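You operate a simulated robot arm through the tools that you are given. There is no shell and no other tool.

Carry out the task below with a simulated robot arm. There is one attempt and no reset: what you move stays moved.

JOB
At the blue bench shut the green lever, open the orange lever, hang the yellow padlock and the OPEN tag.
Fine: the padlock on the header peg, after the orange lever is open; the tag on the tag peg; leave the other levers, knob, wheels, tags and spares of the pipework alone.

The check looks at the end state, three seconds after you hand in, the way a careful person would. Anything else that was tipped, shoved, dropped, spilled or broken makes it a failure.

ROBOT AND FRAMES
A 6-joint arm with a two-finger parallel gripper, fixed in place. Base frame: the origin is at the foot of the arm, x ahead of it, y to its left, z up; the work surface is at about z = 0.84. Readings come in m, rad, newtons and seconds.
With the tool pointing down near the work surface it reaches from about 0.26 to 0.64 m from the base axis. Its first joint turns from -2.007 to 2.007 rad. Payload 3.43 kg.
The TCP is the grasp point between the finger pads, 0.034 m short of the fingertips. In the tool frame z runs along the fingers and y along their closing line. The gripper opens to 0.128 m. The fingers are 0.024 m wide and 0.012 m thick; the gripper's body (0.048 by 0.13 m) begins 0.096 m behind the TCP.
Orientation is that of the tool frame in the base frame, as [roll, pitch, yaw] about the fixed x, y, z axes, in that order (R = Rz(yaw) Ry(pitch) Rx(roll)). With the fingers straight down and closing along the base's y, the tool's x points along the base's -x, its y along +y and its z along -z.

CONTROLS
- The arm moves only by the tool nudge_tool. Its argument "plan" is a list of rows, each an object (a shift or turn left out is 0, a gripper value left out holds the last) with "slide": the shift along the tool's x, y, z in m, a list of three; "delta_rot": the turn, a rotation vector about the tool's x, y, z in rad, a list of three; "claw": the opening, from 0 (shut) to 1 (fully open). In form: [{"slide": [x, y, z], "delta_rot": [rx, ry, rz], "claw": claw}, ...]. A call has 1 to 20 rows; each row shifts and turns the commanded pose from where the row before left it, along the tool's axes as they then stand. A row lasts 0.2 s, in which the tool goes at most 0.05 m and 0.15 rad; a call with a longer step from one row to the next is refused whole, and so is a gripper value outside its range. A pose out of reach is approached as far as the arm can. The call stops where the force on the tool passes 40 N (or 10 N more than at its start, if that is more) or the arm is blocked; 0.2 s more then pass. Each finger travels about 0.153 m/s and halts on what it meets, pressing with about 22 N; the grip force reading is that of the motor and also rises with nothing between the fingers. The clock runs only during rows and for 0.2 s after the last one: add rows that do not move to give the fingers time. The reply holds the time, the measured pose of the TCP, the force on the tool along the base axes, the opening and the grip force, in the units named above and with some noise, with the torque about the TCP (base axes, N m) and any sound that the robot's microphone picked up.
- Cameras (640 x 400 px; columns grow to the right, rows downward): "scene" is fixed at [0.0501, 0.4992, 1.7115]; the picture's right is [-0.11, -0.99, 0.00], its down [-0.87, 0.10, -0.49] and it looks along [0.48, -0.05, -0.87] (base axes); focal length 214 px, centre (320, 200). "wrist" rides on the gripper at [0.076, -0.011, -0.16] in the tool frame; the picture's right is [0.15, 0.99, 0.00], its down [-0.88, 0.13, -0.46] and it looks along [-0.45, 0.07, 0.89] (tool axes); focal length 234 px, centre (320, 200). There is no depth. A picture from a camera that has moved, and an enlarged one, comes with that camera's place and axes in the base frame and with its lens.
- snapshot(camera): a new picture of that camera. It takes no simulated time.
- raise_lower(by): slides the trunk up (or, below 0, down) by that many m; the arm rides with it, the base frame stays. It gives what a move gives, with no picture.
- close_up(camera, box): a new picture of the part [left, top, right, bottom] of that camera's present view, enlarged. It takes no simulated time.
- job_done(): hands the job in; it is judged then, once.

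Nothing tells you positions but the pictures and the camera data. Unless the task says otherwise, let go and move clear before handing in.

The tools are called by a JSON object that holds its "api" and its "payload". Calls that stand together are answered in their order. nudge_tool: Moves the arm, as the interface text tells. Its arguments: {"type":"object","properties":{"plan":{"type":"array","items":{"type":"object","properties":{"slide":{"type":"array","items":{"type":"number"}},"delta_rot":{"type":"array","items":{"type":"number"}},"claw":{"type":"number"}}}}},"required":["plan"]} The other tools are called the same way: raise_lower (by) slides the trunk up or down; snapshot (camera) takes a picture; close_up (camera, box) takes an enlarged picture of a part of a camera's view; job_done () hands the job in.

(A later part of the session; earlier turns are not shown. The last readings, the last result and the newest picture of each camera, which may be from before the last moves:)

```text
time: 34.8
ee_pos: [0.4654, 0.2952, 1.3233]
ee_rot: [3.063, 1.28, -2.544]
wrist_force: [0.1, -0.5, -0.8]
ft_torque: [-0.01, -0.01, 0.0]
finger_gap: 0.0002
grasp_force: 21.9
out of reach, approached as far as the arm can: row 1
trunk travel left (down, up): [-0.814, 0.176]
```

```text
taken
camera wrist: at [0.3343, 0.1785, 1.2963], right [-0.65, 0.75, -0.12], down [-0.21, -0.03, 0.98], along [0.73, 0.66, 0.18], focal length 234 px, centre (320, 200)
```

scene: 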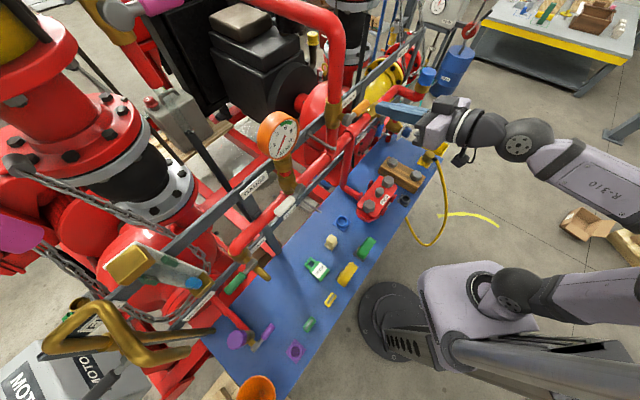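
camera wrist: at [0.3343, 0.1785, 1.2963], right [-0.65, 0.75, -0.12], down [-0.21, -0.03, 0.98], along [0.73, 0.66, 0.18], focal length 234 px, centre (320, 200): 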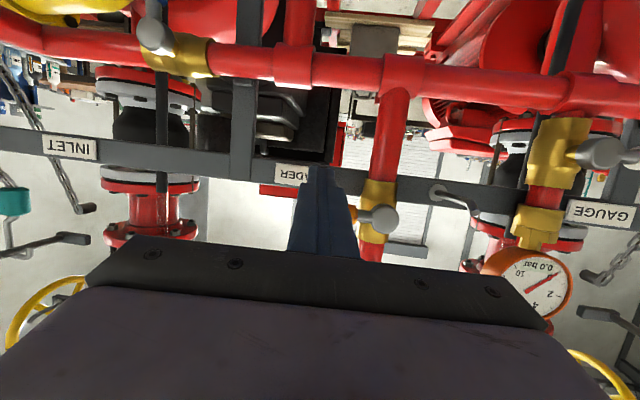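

{"api": "nudge_tool", "payload": {"plan": [{"slide": [-0.0051, 0.002, 0.0172]}, {"slide": [-0.0051, 0.0019, 0.0171]}, {}, {"slide": [-0.0144, 0.0003, -0.0043]}, {"slide": [-0.0144, 0.0003, -0.0043]}, {}, {}]}}

{"api": "close_up", "payload": {"camera": "wrist", "box": [240, 80, 440, 220]}}

{"api": "close_up", "payload": {"camera": "scene", "box": [320, 60, 440, 180]}}

```text
time: 36.4
ee_pos: [0.4912, 0.3221, 1.3538]
ee_rot: [3.061, 1.279, -2.543]
wrist_force: [-0.6, 0.2, 0.0]
ft_torque: [-0.01, -0.02, 0.01]
finger_gap: 0.0
grasp_force: 21.8
trunk travel left (down, up): [-0.814, 0.176]
```

```text
2.86 times, centred on (340, 150) of wrist
camera zoom: at [0.3599, 0.2048, 1.3262], right [-0.65, 0.75, -0.12], down [-0.21, -0.03, 0.98], along [0.73, 0.66, 0.18], focal length 669 px, centre (263, 343)
```

zoom: 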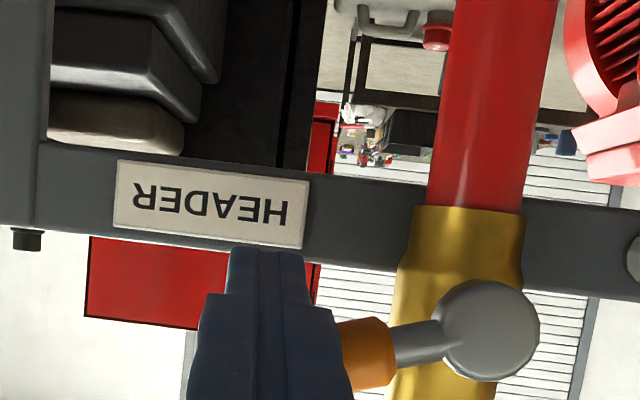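

```text
3.33 times, centred on (380, 120) of scene
camera zoom: at [0.0501, 0.4992, 1.7115], right [-0.11, -0.99, 0.0], down [-0.87, 0.1, -0.49], along [0.48, -0.05, -0.87], focal length 715 px, centre (120, 467)
```

zoom: 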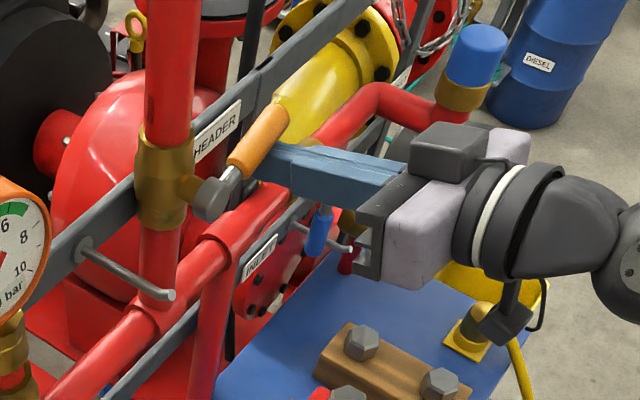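

The orange lever lifts with almost no force, so up is the opening direction. I'll carry it along its arc to about 75°.

{"api": "nudge_tool", "payload": {"plan": [{"slide": [-0.0169, 0.0004, -0.0051]}, {"slide": [-0.0159, 0.0059, -0.0054]}, {"slide": [-0.0137, 0.0099, -0.0053]}, {"slide": [-0.0107, 0.0133, -0.0047]}, {}, {}]}}

{"api": "close_up", "payload": {"camera": "wrist", "box": [240, 40, 440, 220]}}

{"api": "close_up", "payload": {"camera": "scene", "box": [320, 60, 440, 180]}}

```text
time: 37.8
ee_pos: [0.4792, 0.3348, 1.4085]
ee_rot: [2.728, 1.289, -2.839]
wrist_force: [-0.3, -0.5, 0.3]
ft_torque: [-0.01, 0.01, -0.04]
finger_gap: 0.0002
grasp_force: 21.7
out of reach, approached as far as the arm can: row 3, 4
trunk travel left (down, up): [-0.814, 0.176]
```

```text
2.22 times, centred on (340, 130) of wrist
camera zoom: at [0.3505, 0.2177, 1.3756], right [-0.67, 0.74, -0.03], down [-0.18, -0.12, 0.98], along [0.72, 0.66, 0.21], focal length 520 px, centre (276, 356)
```

zoom: 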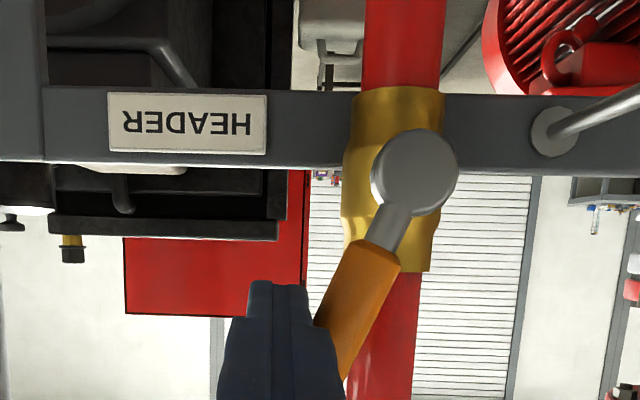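

```text
3.33 times, centred on (380, 120) of scene
camera zoom: at [0.0501, 0.4992, 1.7115], right [-0.11, -0.99, 0.0], down [-0.87, 0.1, -0.49], along [0.48, -0.05, -0.87], focal length 715 px, centre (120, 467)
```

zoom: 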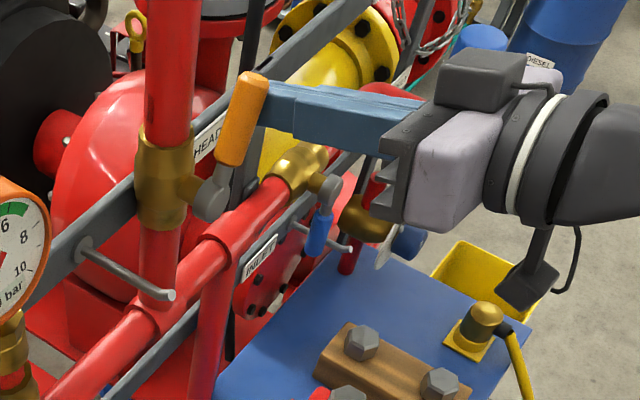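

The lever is at about 60–65°. I'll push it the rest of the way by moving left at this height, which keeps within reach.

{"api": "nudge_tool", "payload": {"plan": [{"slide": [0.001, 0.0079, -0.0004]}, {"slide": [0.001, 0.0079, -0.0004]}, {"slide": [0.001, 0.0079, -0.0004]}, {}, {}]}}

{"api": "close_up", "payload": {"camera": "wrist", "box": [240, 40, 440, 220]}}

```text
time: 39.0
ee_pos: [0.4729, 0.3404, 1.4096]
ee_rot: [2.727, 1.288, -2.835]
wrist_force: [0.8, -0.2, 0.4]
ft_torque: [0.01, 0.0, 0.01]
finger_gap: 0.0
grasp_force: 22.1
out of reach, approached as far as the arm can: row 2, 3
trunk travel left (down, up): [-0.814, 0.176]
```

```text
2.22 times, centred on (340, 130) of wrist
camera zoom: at [0.345, 0.2234, 1.3757], right [-0.67, 0.74, -0.03], down [-0.18, -0.12, 0.98], along [0.72, 0.66, 0.21], focal length 520 px, centre (276, 356)
```

zoom: 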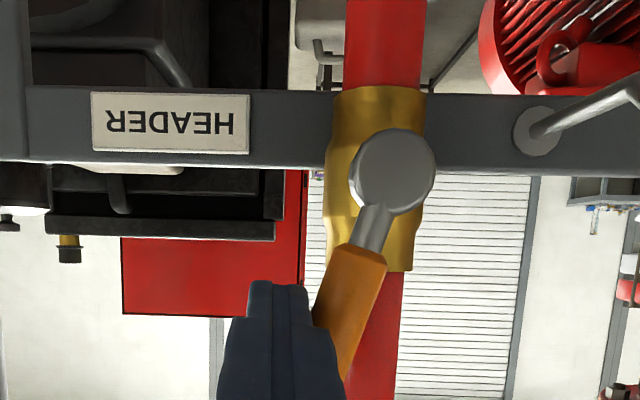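

The lever stays where it is and the arm is near an awkward wrist pose at this height relative to the trunk. I'll ease off to the right, raise the trunk, then come back down beside the handle.

{"api": "nudge_tool", "payload": {"plan": [{"slide": [-0.0039, -0.0297, 0.0016]}, {}, {}]}}

{"api": "raise_lower", "payload": {"by": 0.08}}

{"api": "nudge_tool", "payload": {"plan": [{"delta_rot": [0, 0, -0.116]}, {}, {}]}}

{"api": "snapshot", "payload": {"camera": "wrist"}}

```text
time: 39.8
ee_pos: [0.4956, 0.3195, 1.4088]
ee_rot: [2.727, 1.289, -2.836]
wrist_force: [-0.1, -0.1, 0.4]
ft_torque: [0.02, -0.02, 0.03]
finger_gap: 0.0001
grasp_force: 22.1
trunk travel left (down, up): [-0.814, 0.176]
```

```text
time: 40.9
ee_pos: [0.495, 0.3196, 1.4892]
ee_rot: [2.728, 1.288, -2.836]
wrist_force: [0.0, 1.0, -0.9]
ft_torque: [0.0, 0.0, -0.02]
finger_gap: 0.0
grasp_force: 21.9
trunk travel left (down, up): [-0.894, 0.096]
```

```text
time: 41.7
ee_pos: [0.4942, 0.3186, 1.4883]
ee_rot: [-3.141, 1.314, -2.405]
wrist_force: [-1.2, 0.3, -0.4]
ft_torque: [0.02, 0.01, -0.02]
finger_gap: 0.0
grasp_force: 22.0
trunk travel left (down, up): [-0.894, 0.096]
```

```text
taken
camera wrist: at [0.3721, 0.1956, 1.4566], right [-0.69, 0.71, -0.14], down [-0.25, -0.05, 0.97], along [0.68, 0.7, 0.21], focal length 234 px, centre (320, 200)
```

wrist: 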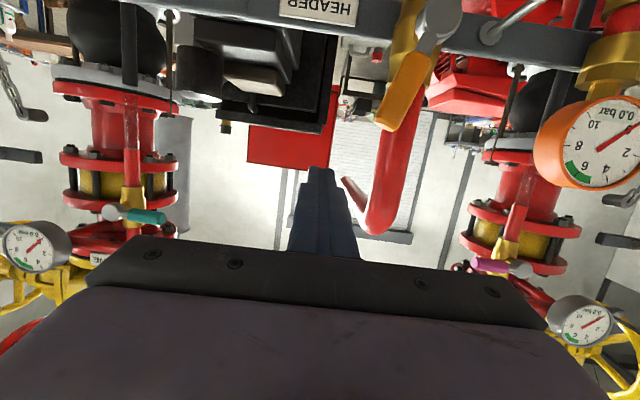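

{"api": "nudge_tool", "payload": {"plan": [{"slide": [0.0411, 0, 0.0108]}, {"slide": [0.0411, 0, 0.0108]}, {}, {"slide": [0.0001, 0.0119, -0.0006]}, {"slide": [0.0001, 0.0119, -0.0006]}, {"slide": [0.0001, 0.0119, -0.0006]}, {"slide": [0.0001, 0.0119, -0.0006]}, {}, {}]}}

{"api": "close_up", "payload": {"camera": "wrist", "box": [240, 40, 440, 220]}}

{"api": "close_up", "payload": {"camera": "scene", "box": [320, 60, 440, 180]}}

```text
time: 43.7
ee_pos: [0.4604, 0.3532, 1.4028]
ee_rot: [-3.141, 1.313, -2.406]
wrist_force: [-0.6, 0.1, -0.1]
ft_torque: [0.02, -0.01, 0.03]
finger_gap: 0.0001
grasp_force: 22.1
trunk travel left (down, up): [-0.894, 0.096]
```

```text
2.22 times, centred on (340, 130) of wrist
camera zoom: at [0.3382, 0.2294, 1.3717], right [-0.69, 0.71, -0.14], down [-0.25, -0.05, 0.97], along [0.68, 0.7, 0.21], focal length 520 px, centre (276, 356)
```

zoom: 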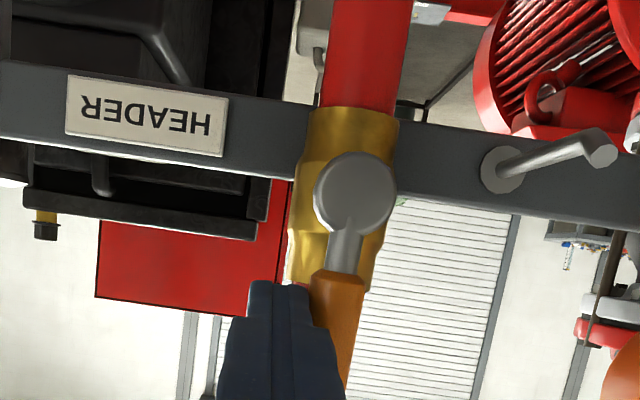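

```text
3.33 times, centred on (380, 120) of scene
camera zoom: at [0.0501, 0.4992, 1.7115], right [-0.11, -0.99, 0.0], down [-0.87, 0.1, -0.49], along [0.48, -0.05, -0.87], focal length 715 px, centre (120, 467)
```

zoom: 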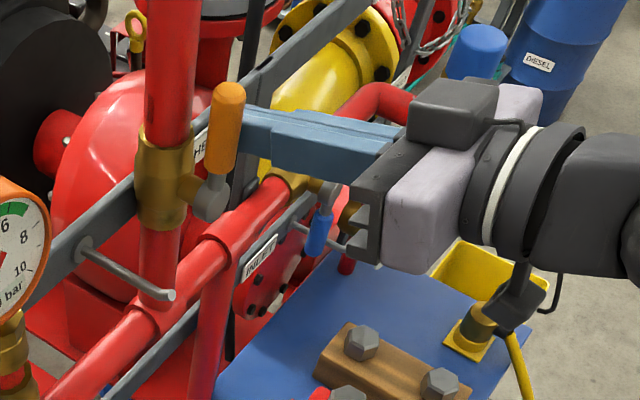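

The orange handle is nearly vertical; no stop felt yet. A few more millimetres to the left until the stop.

{"api": "nudge_tool", "payload": {"plan": [{"slide": [0, 0.004, -0.0002]}, {"slide": [0, 0.004, -0.0002]}, {"slide": [0, 0.004, -0.0002]}, {}, {}]}}

{"api": "close_up", "payload": {"camera": "wrist", "box": [240, 40, 440, 220]}}

```text
time: 44.9
ee_pos: [0.4593, 0.355, 1.404]
ee_rot: [3.133, 1.311, -2.426]
wrist_force: [16.5, -16.8, 0.9]
ft_torque: [-0.29, -0.26, -0.56]
finger_gap: 0.0
grasp_force: 21.9
trunk travel left (down, up): [-0.894, 0.096]
```

```text
2.22 times, centred on (340, 130) of wrist
camera zoom: at [0.3351, 0.2322, 1.3722], right [-0.68, 0.72, -0.14], down [-0.25, -0.05, 0.97], along [0.69, 0.7, 0.21], focal length 520 px, centre (276, 356)
```

zoom: 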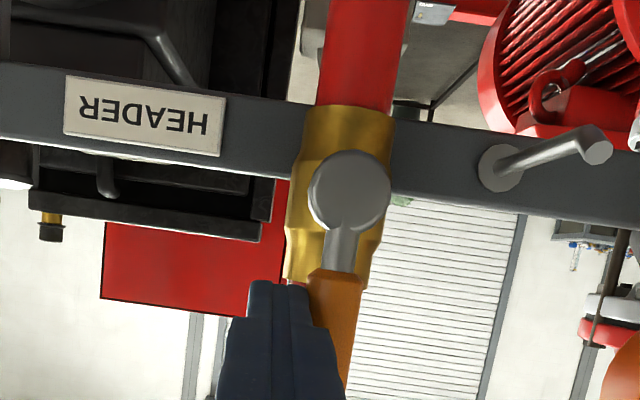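

The handle is vertical and against its stop (about 23 N), so the orange lever is open. I'll ease off to the right and back away from the pipework.

{"api": "nudge_tool", "payload": {"plan": [{"slide": [-0.0004, -0.03, 0.0014]}, {}, {"slide": [0.0101, -0.002, -0.0386]}, {"delta_rot": [0, 0.14, 0]}, {"delta_rot": [0, 0.14, 0]}, {"delta_rot": [0, 0.14, 0]}, {"delta_rot": [0, 0.1, 0]}, {}, {}]}}

{"api": "close_up", "payload": {"camera": "scene", "box": [320, 60, 440, 180]}}

{"api": "snapshot", "payload": {"camera": "wrist"}}

```text
time: 46.9
ee_pos: [0.4559, 0.2987, 1.4002]
ee_rot: [3.114, 0.898, -2.383]
wrist_force: [0.9, 1.1, -1.4]
ft_torque: [0.02, 0.01, -0.01]
finger_gap: 0.0001
grasp_force: 21.9
out of reach, approached as far as the arm can: row 4, 6, 7
trunk travel left (down, up): [-0.894, 0.096]
```

```text
3.33 times, centred on (380, 120) of scene
camera zoom: at [0.0501, 0.4992, 1.7115], right [-0.11, -0.99, 0.0], down [-0.87, 0.1, -0.49], along [0.48, -0.05, -0.87], focal length 715 px, centre (120, 467)
```

zoom: 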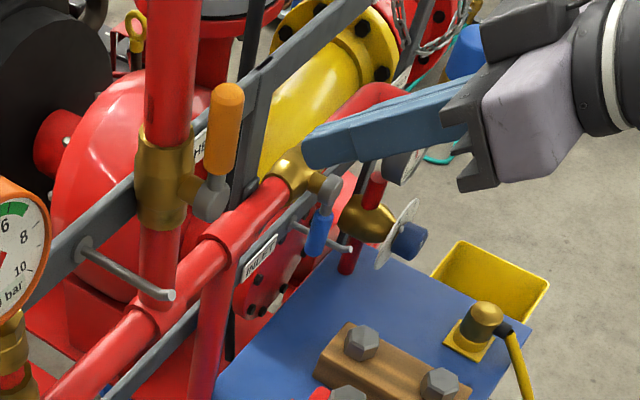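

```text
taken
camera wrist: at [0.3399, 0.1702, 1.441], right [-0.76, 0.64, -0.1], down [0.06, 0.22, 0.97], along [0.65, 0.74, -0.2], focal length 234 px, centre (320, 200)
```

wrist: 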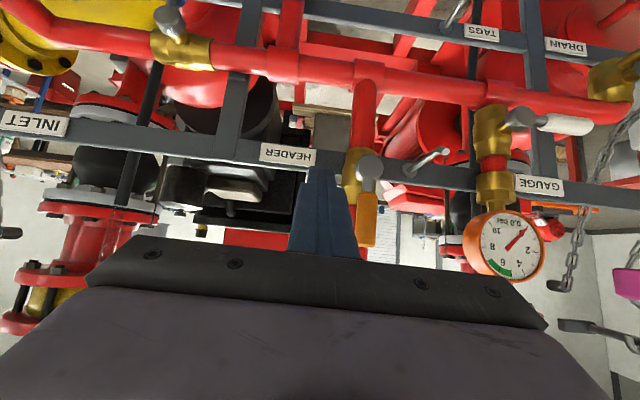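

Orange lever is open. Now I'll move back and left over the bench front to get above the yellow padlock.

{"api": "nudge_tool", "payload": {"plan": [{"slide": [0.0099, 0.0397, -0.0113]}, {"slide": [0.0099, 0.0397, -0.0113]}, {"slide": [0.0099, 0.0397, -0.0113]}, {"slide": [0.0099, 0.0397, -0.0113]}, {"slide": [0.0099, 0.0397, -0.0113]}, {}, {}]}}

{"api": "snapshot", "payload": {"camera": "scene"}}

```text
time: 48.5
ee_pos: [0.4046, 0.2746, 1.376]
ee_rot: [3.117, 0.898, -2.383]
wrist_force: [-0.9, -0.2, 0.2]
ft_torque: [0.0, -0.04, 0.01]
finger_gap: 0.0
grasp_force: 22.0
out of reach, approached as far as the arm can: row 1, 2, 3, 4, 5
trunk travel left (down, up): [-0.894, 0.096]
```

```text
taken
```

scene: 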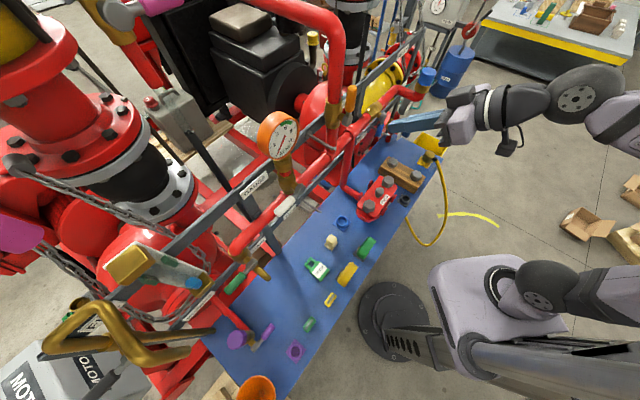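

The arm can't fold closer at this trunk height. I'll lower the trunk and raise the tool relative to it, which gives the arm room to come back over the bench.

{"api": "raise_lower", "payload": {"by": -0.2}}

{"api": "nudge_tool", "payload": {"plan": [{"slide": [-0.0313, 0.0007, -0.0249]}, {"slide": [-0.0313, 0.0007, -0.0249]}, {"slide": [-0.0313, 0.0007, -0.0249]}, {}, {}]}}

```text
time: 50.7
ee_pos: [0.4051, 0.2728, 1.1753]
ee_rot: [3.116, 0.899, -2.382]
wrist_force: [0.2, 0.3, 0.1]
ft_torque: [0.0, 0.01, -0.01]
finger_gap: 0.0
grasp_force: 22.3
trunk travel left (down, up): [-0.694, 0.296]
```

```text
time: 51.9
ee_pos: [0.4148, 0.2585, 1.2915]
ee_rot: [3.106, 0.9, -2.382]
wrist_force: [-0.3, 0.3, 0.0]
ft_torque: [-0.01, 0.0, 0.03]
finger_gap: 0.0
grasp_force: 22.5
out of reach, approached as far as the arm can: row 1, 2, 3
trunk travel left (down, up): [-0.694, 0.296]
```

{"api": "nudge_tool", "payload": {"plan": [{"slide": [0.0099, 0.0397, -0.0113]}, {"slide": [0.0099, 0.0397, -0.0113]}, {"slide": [0.0099, 0.0397, -0.0113]}, {}, {}]}}

{"api": "snapshot", "payload": {"camera": "scene"}}

```text
time: 53.1
ee_pos: [0.385, 0.243, 1.2898]
ee_rot: [3.107, 0.9, -2.385]
wrist_force: [0.0, -0.2, 0.1]
ft_torque: [0.0, -0.02, -0.02]
finger_gap: 0.0
grasp_force: 22.2
out of reach, approached as far as the arm can: row 1, 2, 3
trunk travel left (down, up): [-0.694, 0.296]
```

```text
taken
```

scene: 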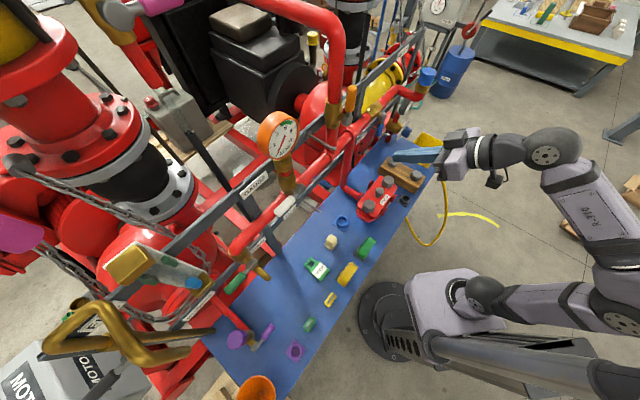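

The arm's folded geometry limits tilted poses here. I'll bring the tool to straight-down first, which is the well-reachable orientation, then travel left.

{"api": "nudge_tool", "payload": {"plan": [{"delta_rot": [0, 0.14, 0]}, {"delta_rot": [0, 0.14, 0]}, {"delta_rot": [0, 0.14, 0]}, {"delta_rot": [0, 0.14, 0]}, {"delta_rot": [0, 0.14, 0]}, {"delta_rot": [0, 0.14, 0]}, {"delta_rot": [0, 0.06, 0]}, {}, {}]}}

{"api": "snapshot", "payload": {"camera": "scene"}}

```text
time: 55.1
ee_pos: [0.4071, 0.1382, 1.2493]
ee_rot: [2.996, 0.246, -2.355]
wrist_force: [0.1, 0.1, 0.2]
ft_torque: [0.0, 0.01, 0.0]
finger_gap: 0.0
grasp_force: 22.1
out of reach, approached as far as the arm can: row 1, 2, 3, 4, 5, 6, 7
trunk travel left (down, up): [-0.694, 0.296]
```

```text
taken
```

scene: 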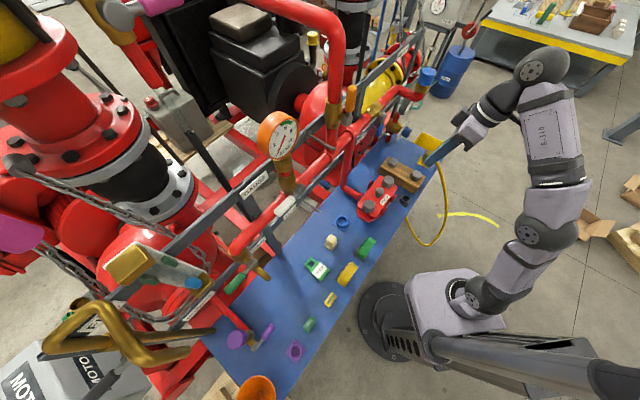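

The wrist roll seems to be at a joint limit in this configuration. I'll turn the tool about its own axis the other way and see whether the arm gets free again.

{"api": "nudge_tool", "payload": {"plan": [{"delta_rot": [0, 0, 0.14]}, {"delta_rot": [0, 0, 0.14]}, {"delta_rot": [0, 0, 0.14]}, {"delta_rot": [0, 0, 0.14]}, {"delta_rot": [0, 0, 0.14]}, {"delta_rot": [0, 0, 0.085]}, {}, {}]}}

{"api": "snapshot", "payload": {"camera": "scene"}}

```text
time: 56.9
ee_pos: [0.3938, 0.0009, 1.2001]
ee_rot: [2.883, 0.082, -3.132]
wrist_force: [-0.1, -0.4, 0.6]
ft_torque: [0.01, 0.01, 0.0]
finger_gap: 0.0
grasp_force: 21.6
out of reach, approached as far as the arm can: row 1, 2, 3, 4, 5, 6
trunk travel left (down, up): [-0.694, 0.296]
```

```text
taken
```

scene: 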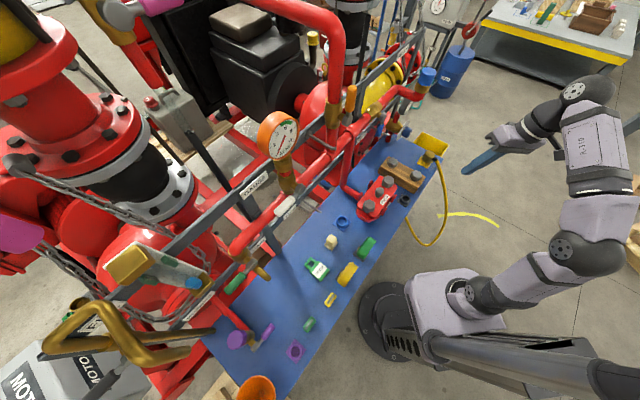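

{"api": "close_up", "payload": {"camera": "scene", "box": [400, 60, 640, 340]}}

{"api": "snapshot", "payload": {"camera": "wrist"}}

```text
1.43 times, centred on (520, 200) of scene
camera zoom: at [0.0501, 0.4992, 1.7115], right [-0.11, -0.99, 0.0], down [-0.87, 0.1, -0.49], along [0.48, -0.05, -0.87], focal length 306 px, centre (34, 200)
```

zoom: 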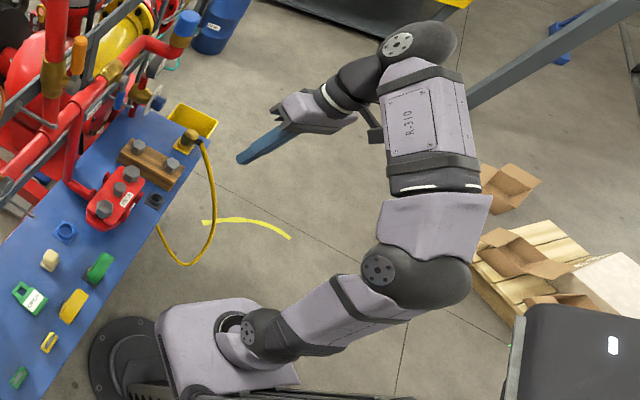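

```text
taken
camera wrist: at [0.3069, -0.0511, 1.3455], right [-0.18, 0.95, 0.24], down [0.84, 0.02, 0.54], along [0.51, 0.3, -0.8], focal length 234 px, centre (320, 200)
```

wrist: 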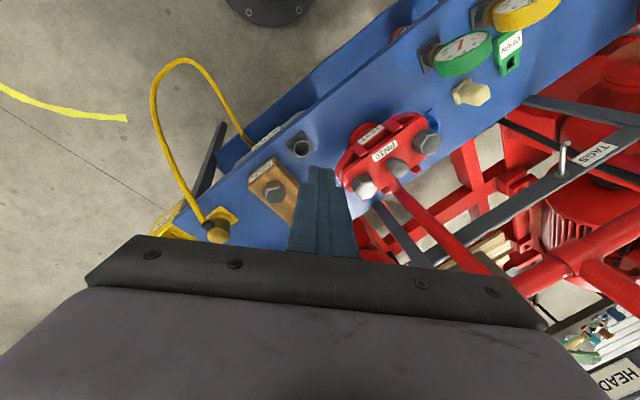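

The wrist is stuck in a flipped branch (the forearm roll wound against its limit). I'll unwind it in free space. First I'll straighten the tool in line with the forearm, pivoting about the wrist, and continue past it slightly upward.

{"api": "nudge_tool", "payload": {"plan": [{"slide": [-0.031, 0, 0], "delta_rot": [0, -0.14, 0]}, {"slide": [-0.031, 0, 0], "delta_rot": [0, -0.14, 0]}, {"slide": [-0.031, 0, 0], "delta_rot": [0, -0.14, 0]}, {"slide": [-0.031, 0, 0], "delta_rot": [0, -0.14, 0]}, {"slide": [-0.031, 0, 0], "delta_rot": [0, -0.14, 0]}, {"slide": [-0.031, 0, 0], "delta_rot": [0, -0.14, 0]}, {}, {}]}}

{"api": "close_up", "payload": {"camera": "scene", "box": [400, 60, 640, 340]}}

```text
time: 58.7
ee_pos: [0.5602, -0.0138, 1.2732]
ee_rot: [2.752, 0.884, 2.863]
wrist_force: [0.5, -0.7, -0.3]
ft_torque: [-0.02, 0.02, 0.0]
finger_gap: 0.0001
grasp_force: 21.8
trunk travel left (down, up): [-0.694, 0.296]
```

```text
1.43 times, centred on (520, 200) of scene
camera zoom: at [0.0501, 0.4992, 1.7115], right [-0.11, -0.99, 0.0], down [-0.87, 0.1, -0.49], along [0.48, -0.05, -0.87], focal length 306 px, centre (34, 200)
```

zoom: 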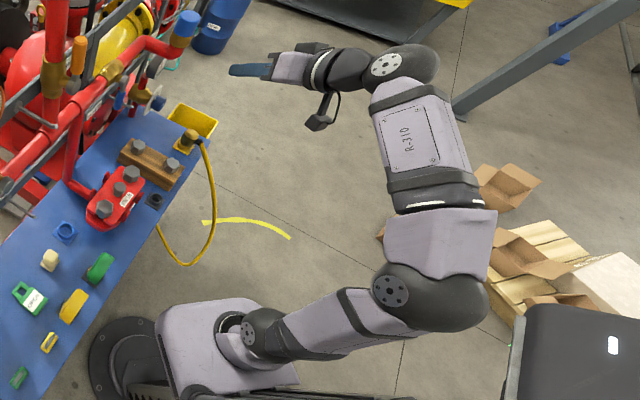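

{"api": "nudge_tool", "payload": {"plan": [{"slide": [-0.031, -0.012, 0], "delta_rot": [0, -0.14, 0]}, {"slide": [-0.031, -0.012, 0], "delta_rot": [0, -0.14, 0]}, {"slide": [-0.031, -0.012, 0], "delta_rot": [0, -0.14, 0]}, {"slide": [-0.031, -0.012, 0], "delta_rot": [0, -0.14, 0]}, {}, {}]}}

{"api": "close_up", "payload": {"camera": "scene", "box": [400, 60, 640, 340]}}

```text
time: 60.1
ee_pos: [0.6136, -0.0855, 1.3689]
ee_rot: [1.92, 1.312, 1.957]
wrist_force: [-0.1, 0.0, 0.3]
ft_torque: [-0.02, 0.02, 0.01]
finger_gap: 0.0
grasp_force: 21.8
trunk travel left (down, up): [-0.694, 0.296]
```

```text
1.43 times, centred on (520, 200) of scene
camera zoom: at [0.0501, 0.4992, 1.7115], right [-0.11, -0.99, 0.0], down [-0.87, 0.1, -0.49], along [0.48, -0.05, -0.87], focal length 306 px, centre (34, 200)
```

zoom: 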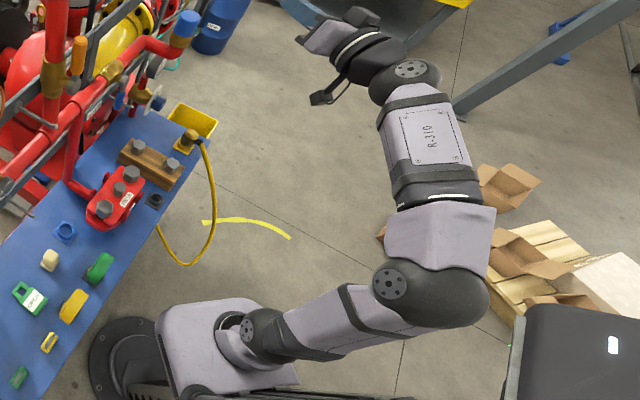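

The tool is now nearly in line with the forearm. I'll keep rotating past alignment, up and slightly right, so the wrist comes back to its normal branch.

{"api": "nudge_tool", "payload": {"plan": [{"slide": [-0.0295, -0.0087, 0], "delta_rot": [0.0395, -0.1343, 0]}, {"slide": [-0.0295, -0.0087, 0], "delta_rot": [0.0395, -0.1343, 0]}, {"slide": [-0.0295, -0.0087, 0], "delta_rot": [0.0395, -0.1343, 0]}, {"slide": [-0.0295, -0.0087, 0], "delta_rot": [0.0395, -0.1343, 0]}, {}, {}]}}

{"api": "close_up", "payload": {"camera": "scene", "box": [400, 60, 640, 340]}}

```text
time: 61.5
ee_pos: [0.6018, -0.1452, 1.4731]
ee_rot: [0.605, 1.089, 0.419]
wrist_force: [-0.2, 0.2, -0.4]
ft_torque: [0.01, 0.03, 0.0]
finger_gap: 0.0002
grasp_force: 21.8
trunk travel left (down, up): [-0.694, 0.296]
```

```text
1.43 times, centred on (520, 200) of scene
camera zoom: at [0.0501, 0.4992, 1.7115], right [-0.11, -0.99, 0.0], down [-0.87, 0.1, -0.49], along [0.48, -0.05, -0.87], focal length 306 px, centre (34, 200)
```

zoom: 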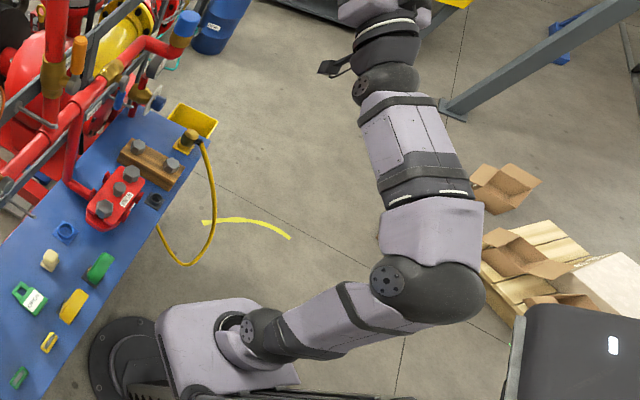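

{"api": "nudge_tool", "payload": {"plan": [{"slide": [-0.0295, -0.0087, 0], "delta_rot": [0.0395, -0.1343, 0]}, {"slide": [-0.0295, -0.0087, 0], "delta_rot": [0.0395, -0.1343, 0]}, {"slide": [-0.0295, -0.0087, 0], "delta_rot": [0.0395, -0.1343, 0]}, {}, {}]}}

{"api": "close_up", "payload": {"camera": "scene", "box": [400, 0, 640, 280]}}

```text
time: 62.7
ee_pos: [0.5486, -0.1839, 1.5393]
ee_rot: [0.458, 0.736, 0.085]
wrist_force: [-1.0, -0.6, 1.2]
ft_torque: [0.0, -0.02, -0.01]
finger_gap: 0.0
grasp_force: 21.8
trunk travel left (down, up): [-0.694, 0.296]
```

```text
1.43 times, centred on (520, 140) of scene
camera zoom: at [0.0501, 0.4992, 1.7115], right [-0.11, -0.99, 0.0], down [-0.87, 0.1, -0.49], along [0.48, -0.05, -0.87], focal length 306 px, centre (34, 286)
```

zoom: 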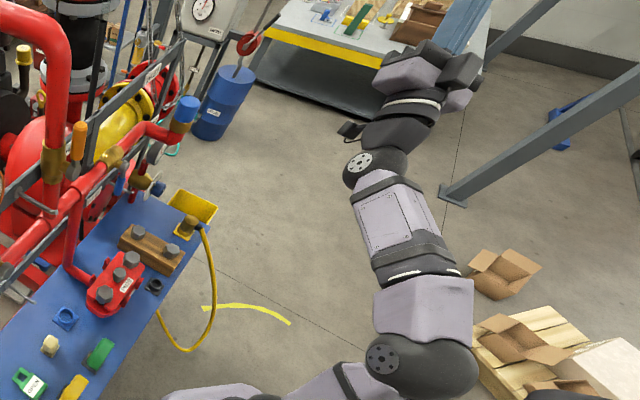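

{"api": "nudge_tool", "payload": {"plan": [{"slide": [-0.0101, -0.0207, 0], "delta_rot": [0.094, -0.0459, -0.0931]}, {"slide": [-0.0101, -0.0207, 0], "delta_rot": [0.094, -0.0459, -0.0931]}, {"slide": [-0.0101, -0.0207, 0], "delta_rot": [0.094, -0.0459, -0.0931]}, {"slide": [-0.0101, -0.0207, 0], "delta_rot": [0.094, -0.0459, -0.0931]}, {}, {}]}}

{"api": "close_up", "payload": {"camera": "scene", "box": [400, 0, 640, 280]}}

```text
time: 64.1
ee_pos: [0.4864, -0.2513, 1.5385]
ee_rot: [0.458, 0.737, -0.474]
wrist_force: [0.6, -0.4, 0.6]
ft_torque: [0.02, 0.0, 0.02]
finger_gap: 0.0
grasp_force: 22.2
trunk travel left (down, up): [-0.694, 0.296]
```

```text
1.43 times, centred on (520, 140) of scene
camera zoom: at [0.0501, 0.4992, 1.7115], right [-0.11, -0.99, 0.0], down [-0.87, 0.1, -0.49], along [0.48, -0.05, -0.87], focal length 306 px, centre (34, 286)
```

zoom: 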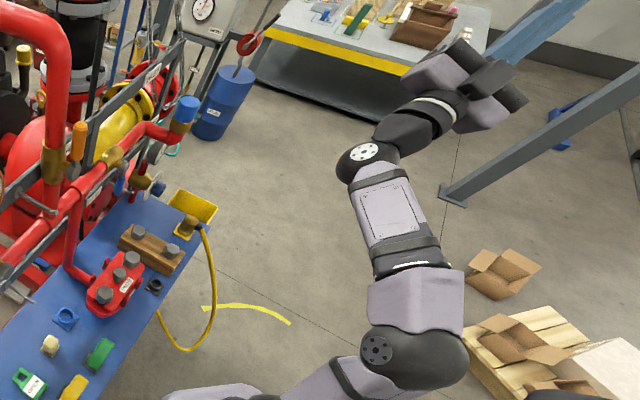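

The tool is now bent to the right of the forearm. I'll pitch it down about the wrist towards straight-down.

{"api": "nudge_tool", "payload": {"plan": [{"slide": [0.0277, -0.0136, 0], "delta_rot": [0.0616, 0.1257, 0]}, {"slide": [0.0277, -0.0136, 0], "delta_rot": [0.0616, 0.1257, 0]}, {"slide": [0.0277, -0.0136, 0], "delta_rot": [0.0616, 0.1257, 0]}, {"slide": [0.0277, -0.0136, 0], "delta_rot": [0.0616, 0.1257, 0]}, {"slide": [0.0277, -0.0136, 0], "delta_rot": [0.0616, 0.1257, 0]}, {"slide": [0.0277, -0.0136, 0], "delta_rot": [0.0616, 0.1257, 0]}, {"slide": [0.0277, -0.0136, 0], "delta_rot": [0.0616, 0.1257, 0]}, {"slide": [0.0277, -0.0136, 0], "delta_rot": [0.0616, 0.1257, 0]}, {}, {}]}}

{"api": "snapshot", "payload": {"camera": "scene"}}

```text
time: 66.3
ee_pos: [0.5111, -0.3011, 1.3116]
ee_rot: [2.328, 0.979, 1.128]
wrist_force: [-0.7, -0.5, -0.2]
ft_torque: [-0.01, 0.01, 0.02]
finger_gap: 0.0002
grasp_force: 22.2
trunk travel left (down, up): [-0.694, 0.296]
```

```text
taken
```

scene: 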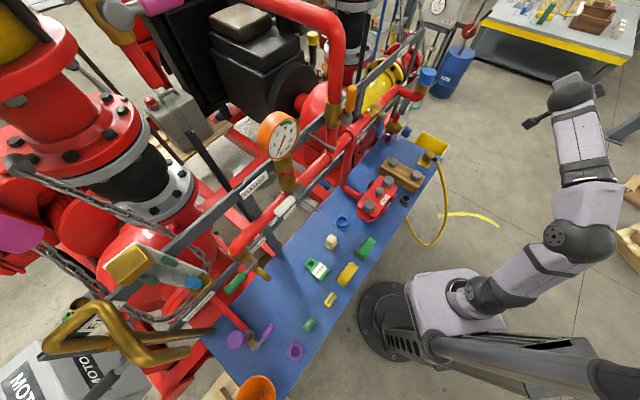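

{"api": "nudge_tool", "payload": {"plan": [{"slide": [0.0277, -0.0136, 0], "delta_rot": [0.0616, 0.1257, 0]}, {"slide": [0.0277, -0.0136, 0], "delta_rot": [0.0616, 0.1257, 0]}, {"slide": [0.0277, -0.0136, 0], "delta_rot": [0.0616, 0.1257, 0]}, {"slide": [0.0277, -0.0136, 0], "delta_rot": [0.0616, 0.1257, 0]}, {"slide": [0.0277, -0.0136, 0], "delta_rot": [0.0616, 0.1257, 0]}, {"slide": [0.0277, -0.0136, 0], "delta_rot": [0.0616, 0.1257, 0]}, {"slide": [0.0277, -0.0136, 0], "delta_rot": [0.0616, 0.1257, 0]}, {"slide": [0.0277, -0.0136, 0], "delta_rot": [0.0616, 0.1257, 0]}, {}, {}]}}

{"api": "snapshot", "payload": {"camera": "scene"}}

```text
time: 68.5
ee_pos: [0.4492, -0.1207, 1.1843]
ee_rot: [-3.14, 0.271, 1.563]
wrist_force: [-1.5, 0.2, -0.5]
ft_torque: [0.01, -0.02, 0.01]
finger_gap: 0.0
grasp_force: 22.3
out of reach, approached as far as the arm can: row 6, 7, 8
trunk travel left (down, up): [-0.694, 0.296]
```

```text
taken
```

scene: 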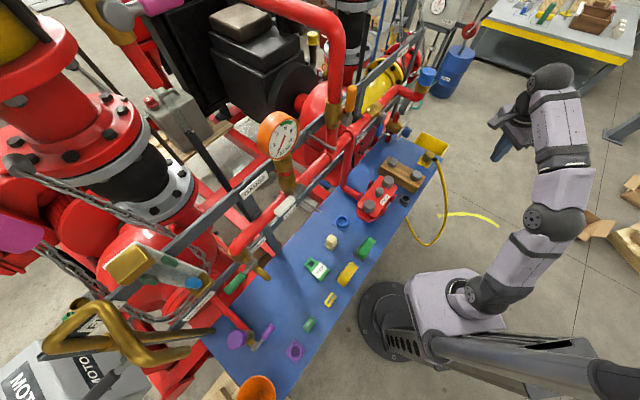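

The forearm roll simply went round to its other limit. A cleaner way to flip it is to point the tool straight up over the wrist, then pitch it forward and down exactly in the arm's own vertical plane. First, rotate up.

{"api": "nudge_tool", "payload": {"plan": [{"slide": [-0.031, 0, 0], "delta_rot": [0, -0.14, 0]}, {"slide": [-0.031, 0, 0], "delta_rot": [0, -0.14, 0]}, {"slide": [-0.031, 0, 0], "delta_rot": [0, -0.14, 0]}, {"slide": [-0.031, 0, 0], "delta_rot": [0, -0.14, 0]}, {"slide": [-0.031, 0, 0], "delta_rot": [0, -0.14, 0]}, {"slide": [-0.031, 0, 0], "delta_rot": [0, -0.14, 0]}, {"slide": [-0.031, 0, 0], "delta_rot": [0, -0.14, 0]}, {"slide": [-0.031, 0, 0], "delta_rot": [0, -0.14, 0]}, {"slide": [-0.031, 0, 0], "delta_rot": [0, -0.14, 0]}, {"slide": [-0.031, 0, 0], "delta_rot": [0, -0.14, 0]}, {}, {}]}}

{"api": "snapshot", "payload": {"camera": "scene"}}

```text
time: 71.1
ee_pos: [0.4488, -0.2973, 1.4076]
ee_rot: [-0.017, 1.472, -1.593]
wrist_force: [0.7, 0.8, -0.5]
ft_torque: [-0.01, -0.01, 0.0]
finger_gap: 0.0
grasp_force: 21.8
trunk travel left (down, up): [-0.694, 0.296]
```

```text
taken
```

scene: 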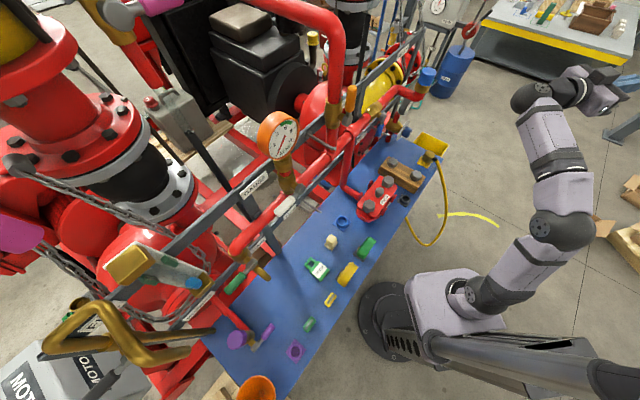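

{"api": "nudge_tool", "payload": {"plan": [{"slide": [-0.031, 0, 0], "delta_rot": [0, -0.14, 0]}, {"slide": [-0.031, 0, 0], "delta_rot": [0, -0.14, 0]}, {"slide": [-0.031, 0, 0], "delta_rot": [0, -0.14, 0]}, {"slide": [-0.031, 0, 0], "delta_rot": [0, -0.14, 0]}, {"slide": [-0.031, 0, 0], "delta_rot": [0, -0.14, 0]}, {"slide": [-0.031, 0, 0], "delta_rot": [0, -0.14, 0]}, {"slide": [-0.031, 0, 0], "delta_rot": [0, -0.14, 0]}, {"slide": [-0.031, 0, 0], "delta_rot": [0, -0.14, 0]}, {"slide": [-0.031, 0, 0], "delta_rot": [0, -0.14, 0]}, {"slide": [-0.031, 0, 0], "delta_rot": [0, -0.14, 0]}, {"slide": [-0.016, 0, 0], "delta_rot": [0, -0.072, 0]}, {}, {}]}}

{"api": "snapshot", "payload": {"camera": "scene"}}

```text
time: 73.9
ee_pos: [0.4491, -0.0914, 1.621]
ee_rot: [-0.001, -0.001, -1.577]
wrist_force: [0.5, 0.0, -0.1]
ft_torque: [0.03, -0.02, -0.02]
finger_gap: 0.0001
grasp_force: 22.6
trunk travel left (down, up): [-0.694, 0.296]
```

```text
taken
```

scene: 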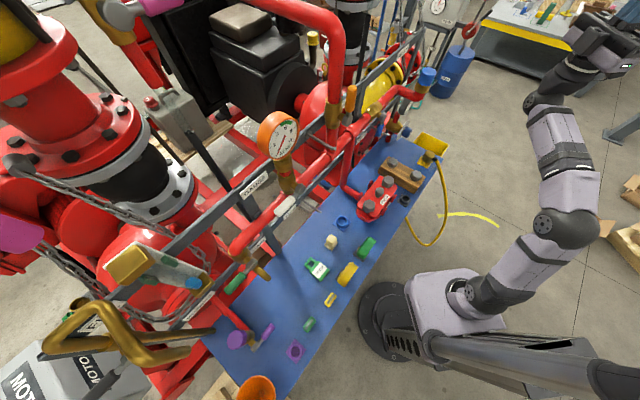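

The tool points straight up over the wrist; TCP azimuth is -11.5°. Now I'll pitch it forward and down in that vertical plane.

{"api": "nudge_tool", "payload": {"plan": [{"slide": [0.0059, 0.0302, 0], "delta_rot": [-0.1373, 0.027, 0]}, {"slide": [0.0059, 0.0302, 0], "delta_rot": [-0.1373, 0.027, 0]}, {"slide": [0.0059, 0.0302, 0], "delta_rot": [-0.1373, 0.027, 0]}, {"slide": [0.0059, 0.0302, 0], "delta_rot": [-0.1373, 0.027, 0]}, {"slide": [0.0059, 0.0302, 0], "delta_rot": [-0.1373, 0.027, 0]}, {"slide": [0.0059, 0.0302, 0], "delta_rot": [-0.1373, 0.027, 0]}, {}, {}]}}

{"api": "snapshot", "payload": {"camera": "scene"}}

```text
time: 75.7
ee_pos: [0.6133, -0.1263, 1.5597]
ee_rot: [-0.832, 0.144, -1.643]
wrist_force: [0.6, -0.1, -0.3]
ft_torque: [-0.02, -0.03, -0.01]
finger_gap: 0.0
grasp_force: 21.7
trunk travel left (down, up): [-0.694, 0.296]
```

```text
taken
```

scene: 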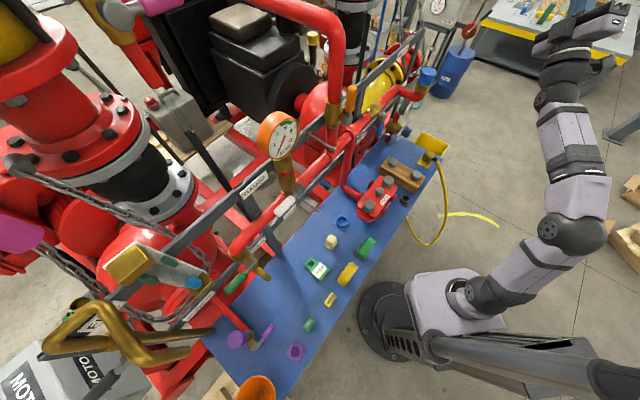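

{"api": "nudge_tool", "payload": {"plan": [{"slide": [0.0059, 0.0302, 0], "delta_rot": [-0.1373, 0.027, 0]}, {"slide": [0.0059, 0.0302, 0], "delta_rot": [-0.1373, 0.027, 0]}, {"slide": [0.0059, 0.0302, 0], "delta_rot": [-0.1373, 0.027, 0]}, {"slide": [0.0059, 0.0302, 0], "delta_rot": [-0.1373, 0.027, 0]}, {"slide": [0.0059, 0.0302, 0], "delta_rot": [-0.1373, 0.027, 0]}, {"slide": [0.0059, 0.0302, 0], "delta_rot": [-0.1373, 0.027, 0]}, {}, {}]}}

{"api": "snapshot", "payload": {"camera": "scene"}}

```text
time: 77.5
ee_pos: [0.6794, -0.1251, 1.4366]
ee_rot: [-1.483, 0.18, -1.703]
wrist_force: [-0.3, -0.1, 0.7]
ft_torque: [0.02, 0.02, -0.01]
finger_gap: 0.0
grasp_force: 22.4
out of reach, approached as far as the arm can: row 4, 5
trunk travel left (down, up): [-0.694, 0.296]
```

```text
taken
```

scene: 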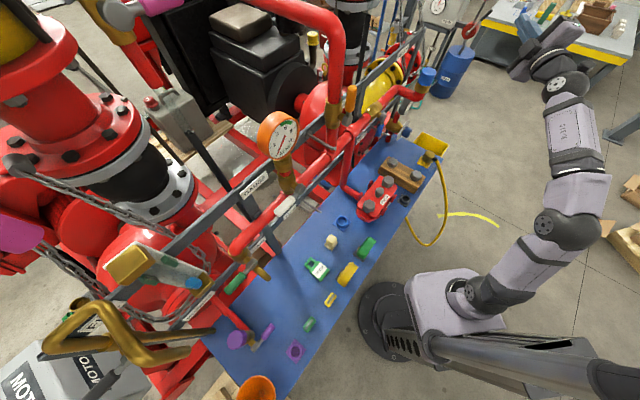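

{"api": "close_up", "payload": {"camera": "scene", "box": [440, 0, 640, 320]}}

{"api": "nudge_tool", "payload": {"plan": [{}, {}]}}

```text
1.25 times, centred on (540, 160) of scene
camera zoom: at [0.0501, 0.4992, 1.7115], right [-0.11, -0.99, 0.0], down [-0.87, 0.1, -0.49], along [0.48, -0.05, -0.87], focal length 268 px, centre (45, 250)
```

zoom: 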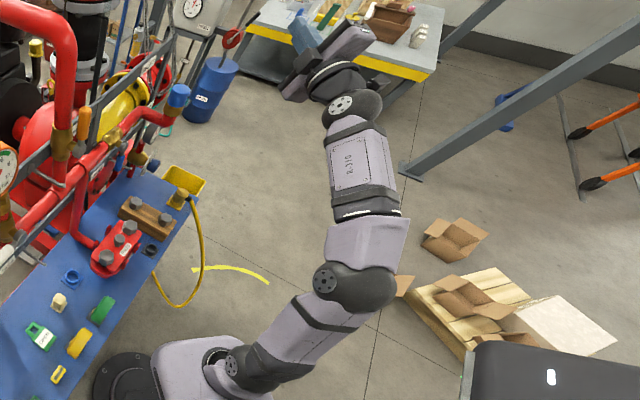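

```text
time: 78.1
ee_pos: [0.6782, -0.1258, 1.4358]
ee_rot: [-1.482, 0.181, -1.705]
wrist_force: [-0.9, 0.5, 0.2]
ft_torque: [0.01, 0.05, 0.03]
finger_gap: 0.0
grasp_force: 21.9
trunk travel left (down, up): [-0.694, 0.296]
```

The wrist ended up rolled 180° again. From the picture I estimate the forearm points at heading about -14°, pitch about +28°. I'll bend the tool to the left of the forearm first, then sweep it to the right passing just below the forearm line so the roll limit forces the flip.

{"api": "nudge_tool", "payload": {"plan": [{"slide": [-0.0331, -0.0177, 0], "delta_rot": [0.07, -0.132, 0]}, {"slide": [-0.0331, -0.0177, 0], "delta_rot": [0.07, -0.132, 0]}, {"slide": [-0.0331, -0.0177, 0], "delta_rot": [0.07, -0.132, 0]}, {}, {}]}}

{"api": "close_up", "payload": {"camera": "scene", "box": [440, 0, 640, 320]}}

```text
time: 79.3
ee_pos: [0.6694, -0.0362, 1.5038]
ee_rot: [-1.216, 0.092, -1.314]
wrist_force: [0.3, -0.1, -0.6]
ft_torque: [-0.01, 0.0, 0.01]
finger_gap: 0.0001
grasp_force: 21.8
trunk travel left (down, up): [-0.694, 0.296]
```

```text
1.25 times, centred on (540, 160) of scene
camera zoom: at [0.0501, 0.4992, 1.7115], right [-0.11, -0.99, 0.0], down [-0.87, 0.1, -0.49], along [0.48, -0.05, -0.87], focal length 268 px, centre (45, 250)
```

zoom: 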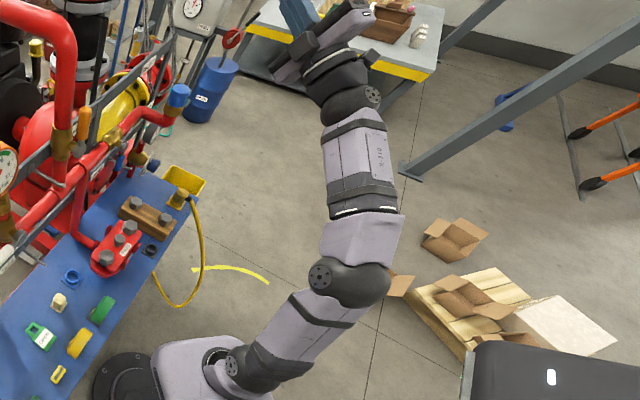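

The tool is now bent left of the forearm with the wrist axis vertical. Now the sweep to the right, a few degrees below the forearm line.

{"api": "nudge_tool", "payload": {"plan": [{"slide": [0.0353, -0.0082, 0], "delta_rot": [0.0327, 0.1413, 0]}, {"slide": [0.0353, -0.0082, 0], "delta_rot": [0.0327, 0.1413, 0]}, {"slide": [0.0353, -0.0082, 0], "delta_rot": [0.0327, 0.1413, 0]}, {"slide": [0.0353, -0.0082, 0], "delta_rot": [0.0327, 0.1413, 0]}, {"slide": [0.0353, -0.0082, 0], "delta_rot": [0.0327, 0.1413, 0]}, {"slide": [0.0353, -0.0082, 0], "delta_rot": [0.0327, 0.1413, 0]}, {"slide": [0.0353, -0.0082, 0], "delta_rot": [0.0327, 0.1413, 0]}, {"slide": [0.0353, -0.0082, 0], "delta_rot": [0.0327, 0.1413, 0]}, {"slide": [0.0353, -0.0082, 0], "delta_rot": [0.0327, 0.1413, 0]}, {}, {}]}}

{"api": "close_up", "payload": {"camera": "scene", "box": [440, 0, 640, 320]}}

```text
time: 81.7
ee_pos: [0.5884, -0.2859, 1.4968]
ee_rot: [-1.255, 0.51, -2.419]
wrist_force: [0.0, -0.3, -0.3]
ft_torque: [0.01, -0.03, 0.02]
finger_gap: 0.0
grasp_force: 21.9
out of reach, approached as far as the arm can: row 3, 4, 5
trunk travel left (down, up): [-0.694, 0.296]
```

```text
1.25 times, centred on (540, 160) of scene
camera zoom: at [0.0501, 0.4992, 1.7115], right [-0.11, -0.99, 0.0], down [-0.87, 0.1, -0.49], along [0.48, -0.05, -0.87], focal length 268 px, centre (45, 250)
```

zoom: 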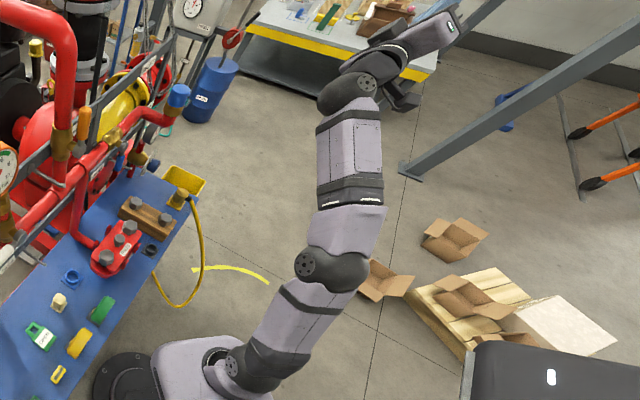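

That worked: the wrist disc still faces up but the tool is now bent to the right, so the roll is back in its normal branch. Now I'll pitch down to straight-down.

{"api": "nudge_tool", "payload": {"plan": [{"slide": [0.0178, 0.0302, 0], "delta_rot": [-0.1207, 0.071, 0]}, {"slide": [0.0178, 0.0302, 0], "delta_rot": [-0.1207, 0.071, 0]}, {"slide": [0.0178, 0.0302, 0], "delta_rot": [-0.1207, 0.071, 0]}, {"slide": [0.0178, 0.0302, 0], "delta_rot": [-0.1207, 0.071, 0]}, {"slide": [0.0178, 0.0302, 0], "delta_rot": [-0.1207, 0.071, 0]}, {"slide": [0.0178, 0.0302, 0], "delta_rot": [-0.1207, 0.071, 0]}, {"slide": [0.0178, 0.0302, 0], "delta_rot": [-0.1207, 0.071, 0]}, {"slide": [0.0178, 0.0302, 0], "delta_rot": [-0.1207, 0.071, 0]}, {"slide": [0.0178, 0.0302, 0], "delta_rot": [-0.1207, 0.071, 0]}, {"slide": [0.0178, 0.0302, 0], "delta_rot": [-0.1207, 0.071, 0]}, {"slide": [0.0178, 0.0302, 0], "delta_rot": [-0.1207, 0.071, 0]}, {"slide": [0.0178, 0.0302, 0], "delta_rot": [-0.1207, 0.071, 0]}, {"slide": [0.0178, 0.0302, 0], "delta_rot": [-0.1207, 0.071, 0]}, {}, {}]}}

{"api": "snapshot", "payload": {"camera": "scene"}}

```text
time: 84.9
ee_pos: [0.441, -0.0345, 0.9895]
ee_rot: [-2.885, 0.059, -3.079]
wrist_force: [-1.7, 0.6, -0.5]
ft_torque: [-0.04, 0.01, 0.01]
finger_gap: 0.0002
grasp_force: 22.6
out of reach, approached as far as the arm can: row 1, 2, 3, 4, 5, 6, 7, 8, 9, 10, 11, 12, 13
trunk travel left (down, up): [-0.694, 0.296]
```

```text
taken
```

scene: 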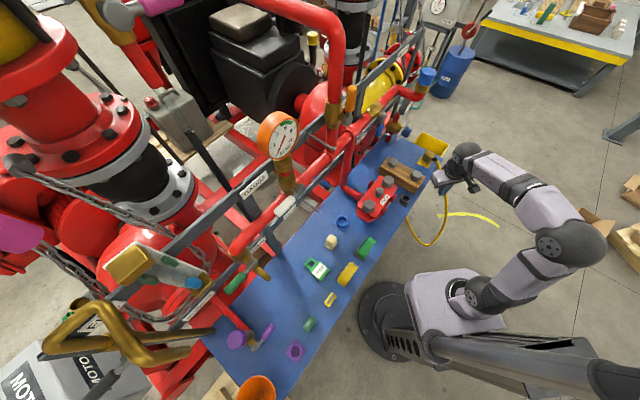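

{"api": "close_up", "payload": {"camera": "scene", "box": [400, 100, 640, 340]}}

{"api": "snapshot", "payload": {"camera": "wrist"}}

```text
1.67 times, centred on (520, 220) of scene
camera zoom: at [0.0501, 0.4992, 1.7115], right [-0.11, -0.99, 0.0], down [-0.87, 0.1, -0.49], along [0.48, -0.05, -0.87], focal length 358 px, centre (-13, 167)
```

zoom: 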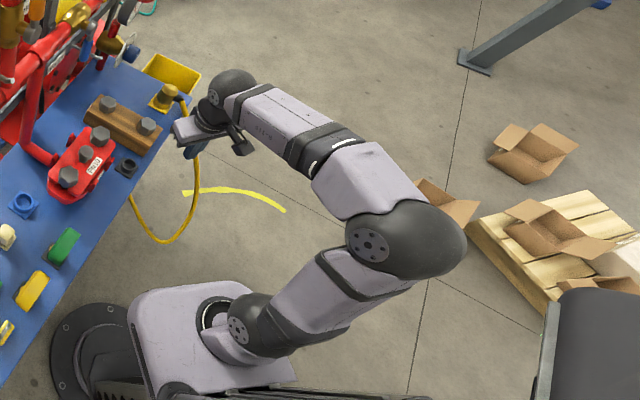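

```text
taken
camera wrist: at [0.3517, -0.0086, 1.1428], right [-0.19, 0.95, -0.26], down [0.84, 0.29, 0.46], along [0.51, -0.13, -0.85], focal length 234 px, centre (320, 200)
```

wrist: 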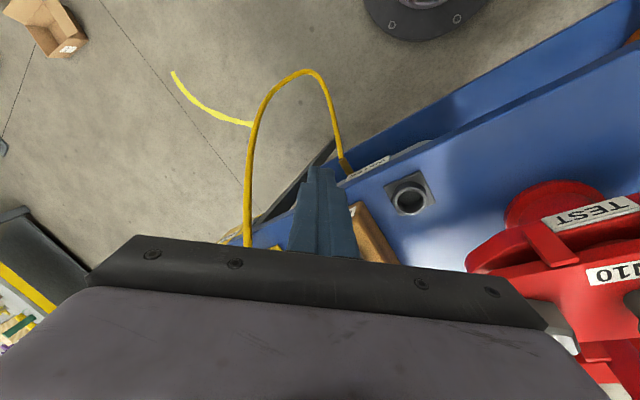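

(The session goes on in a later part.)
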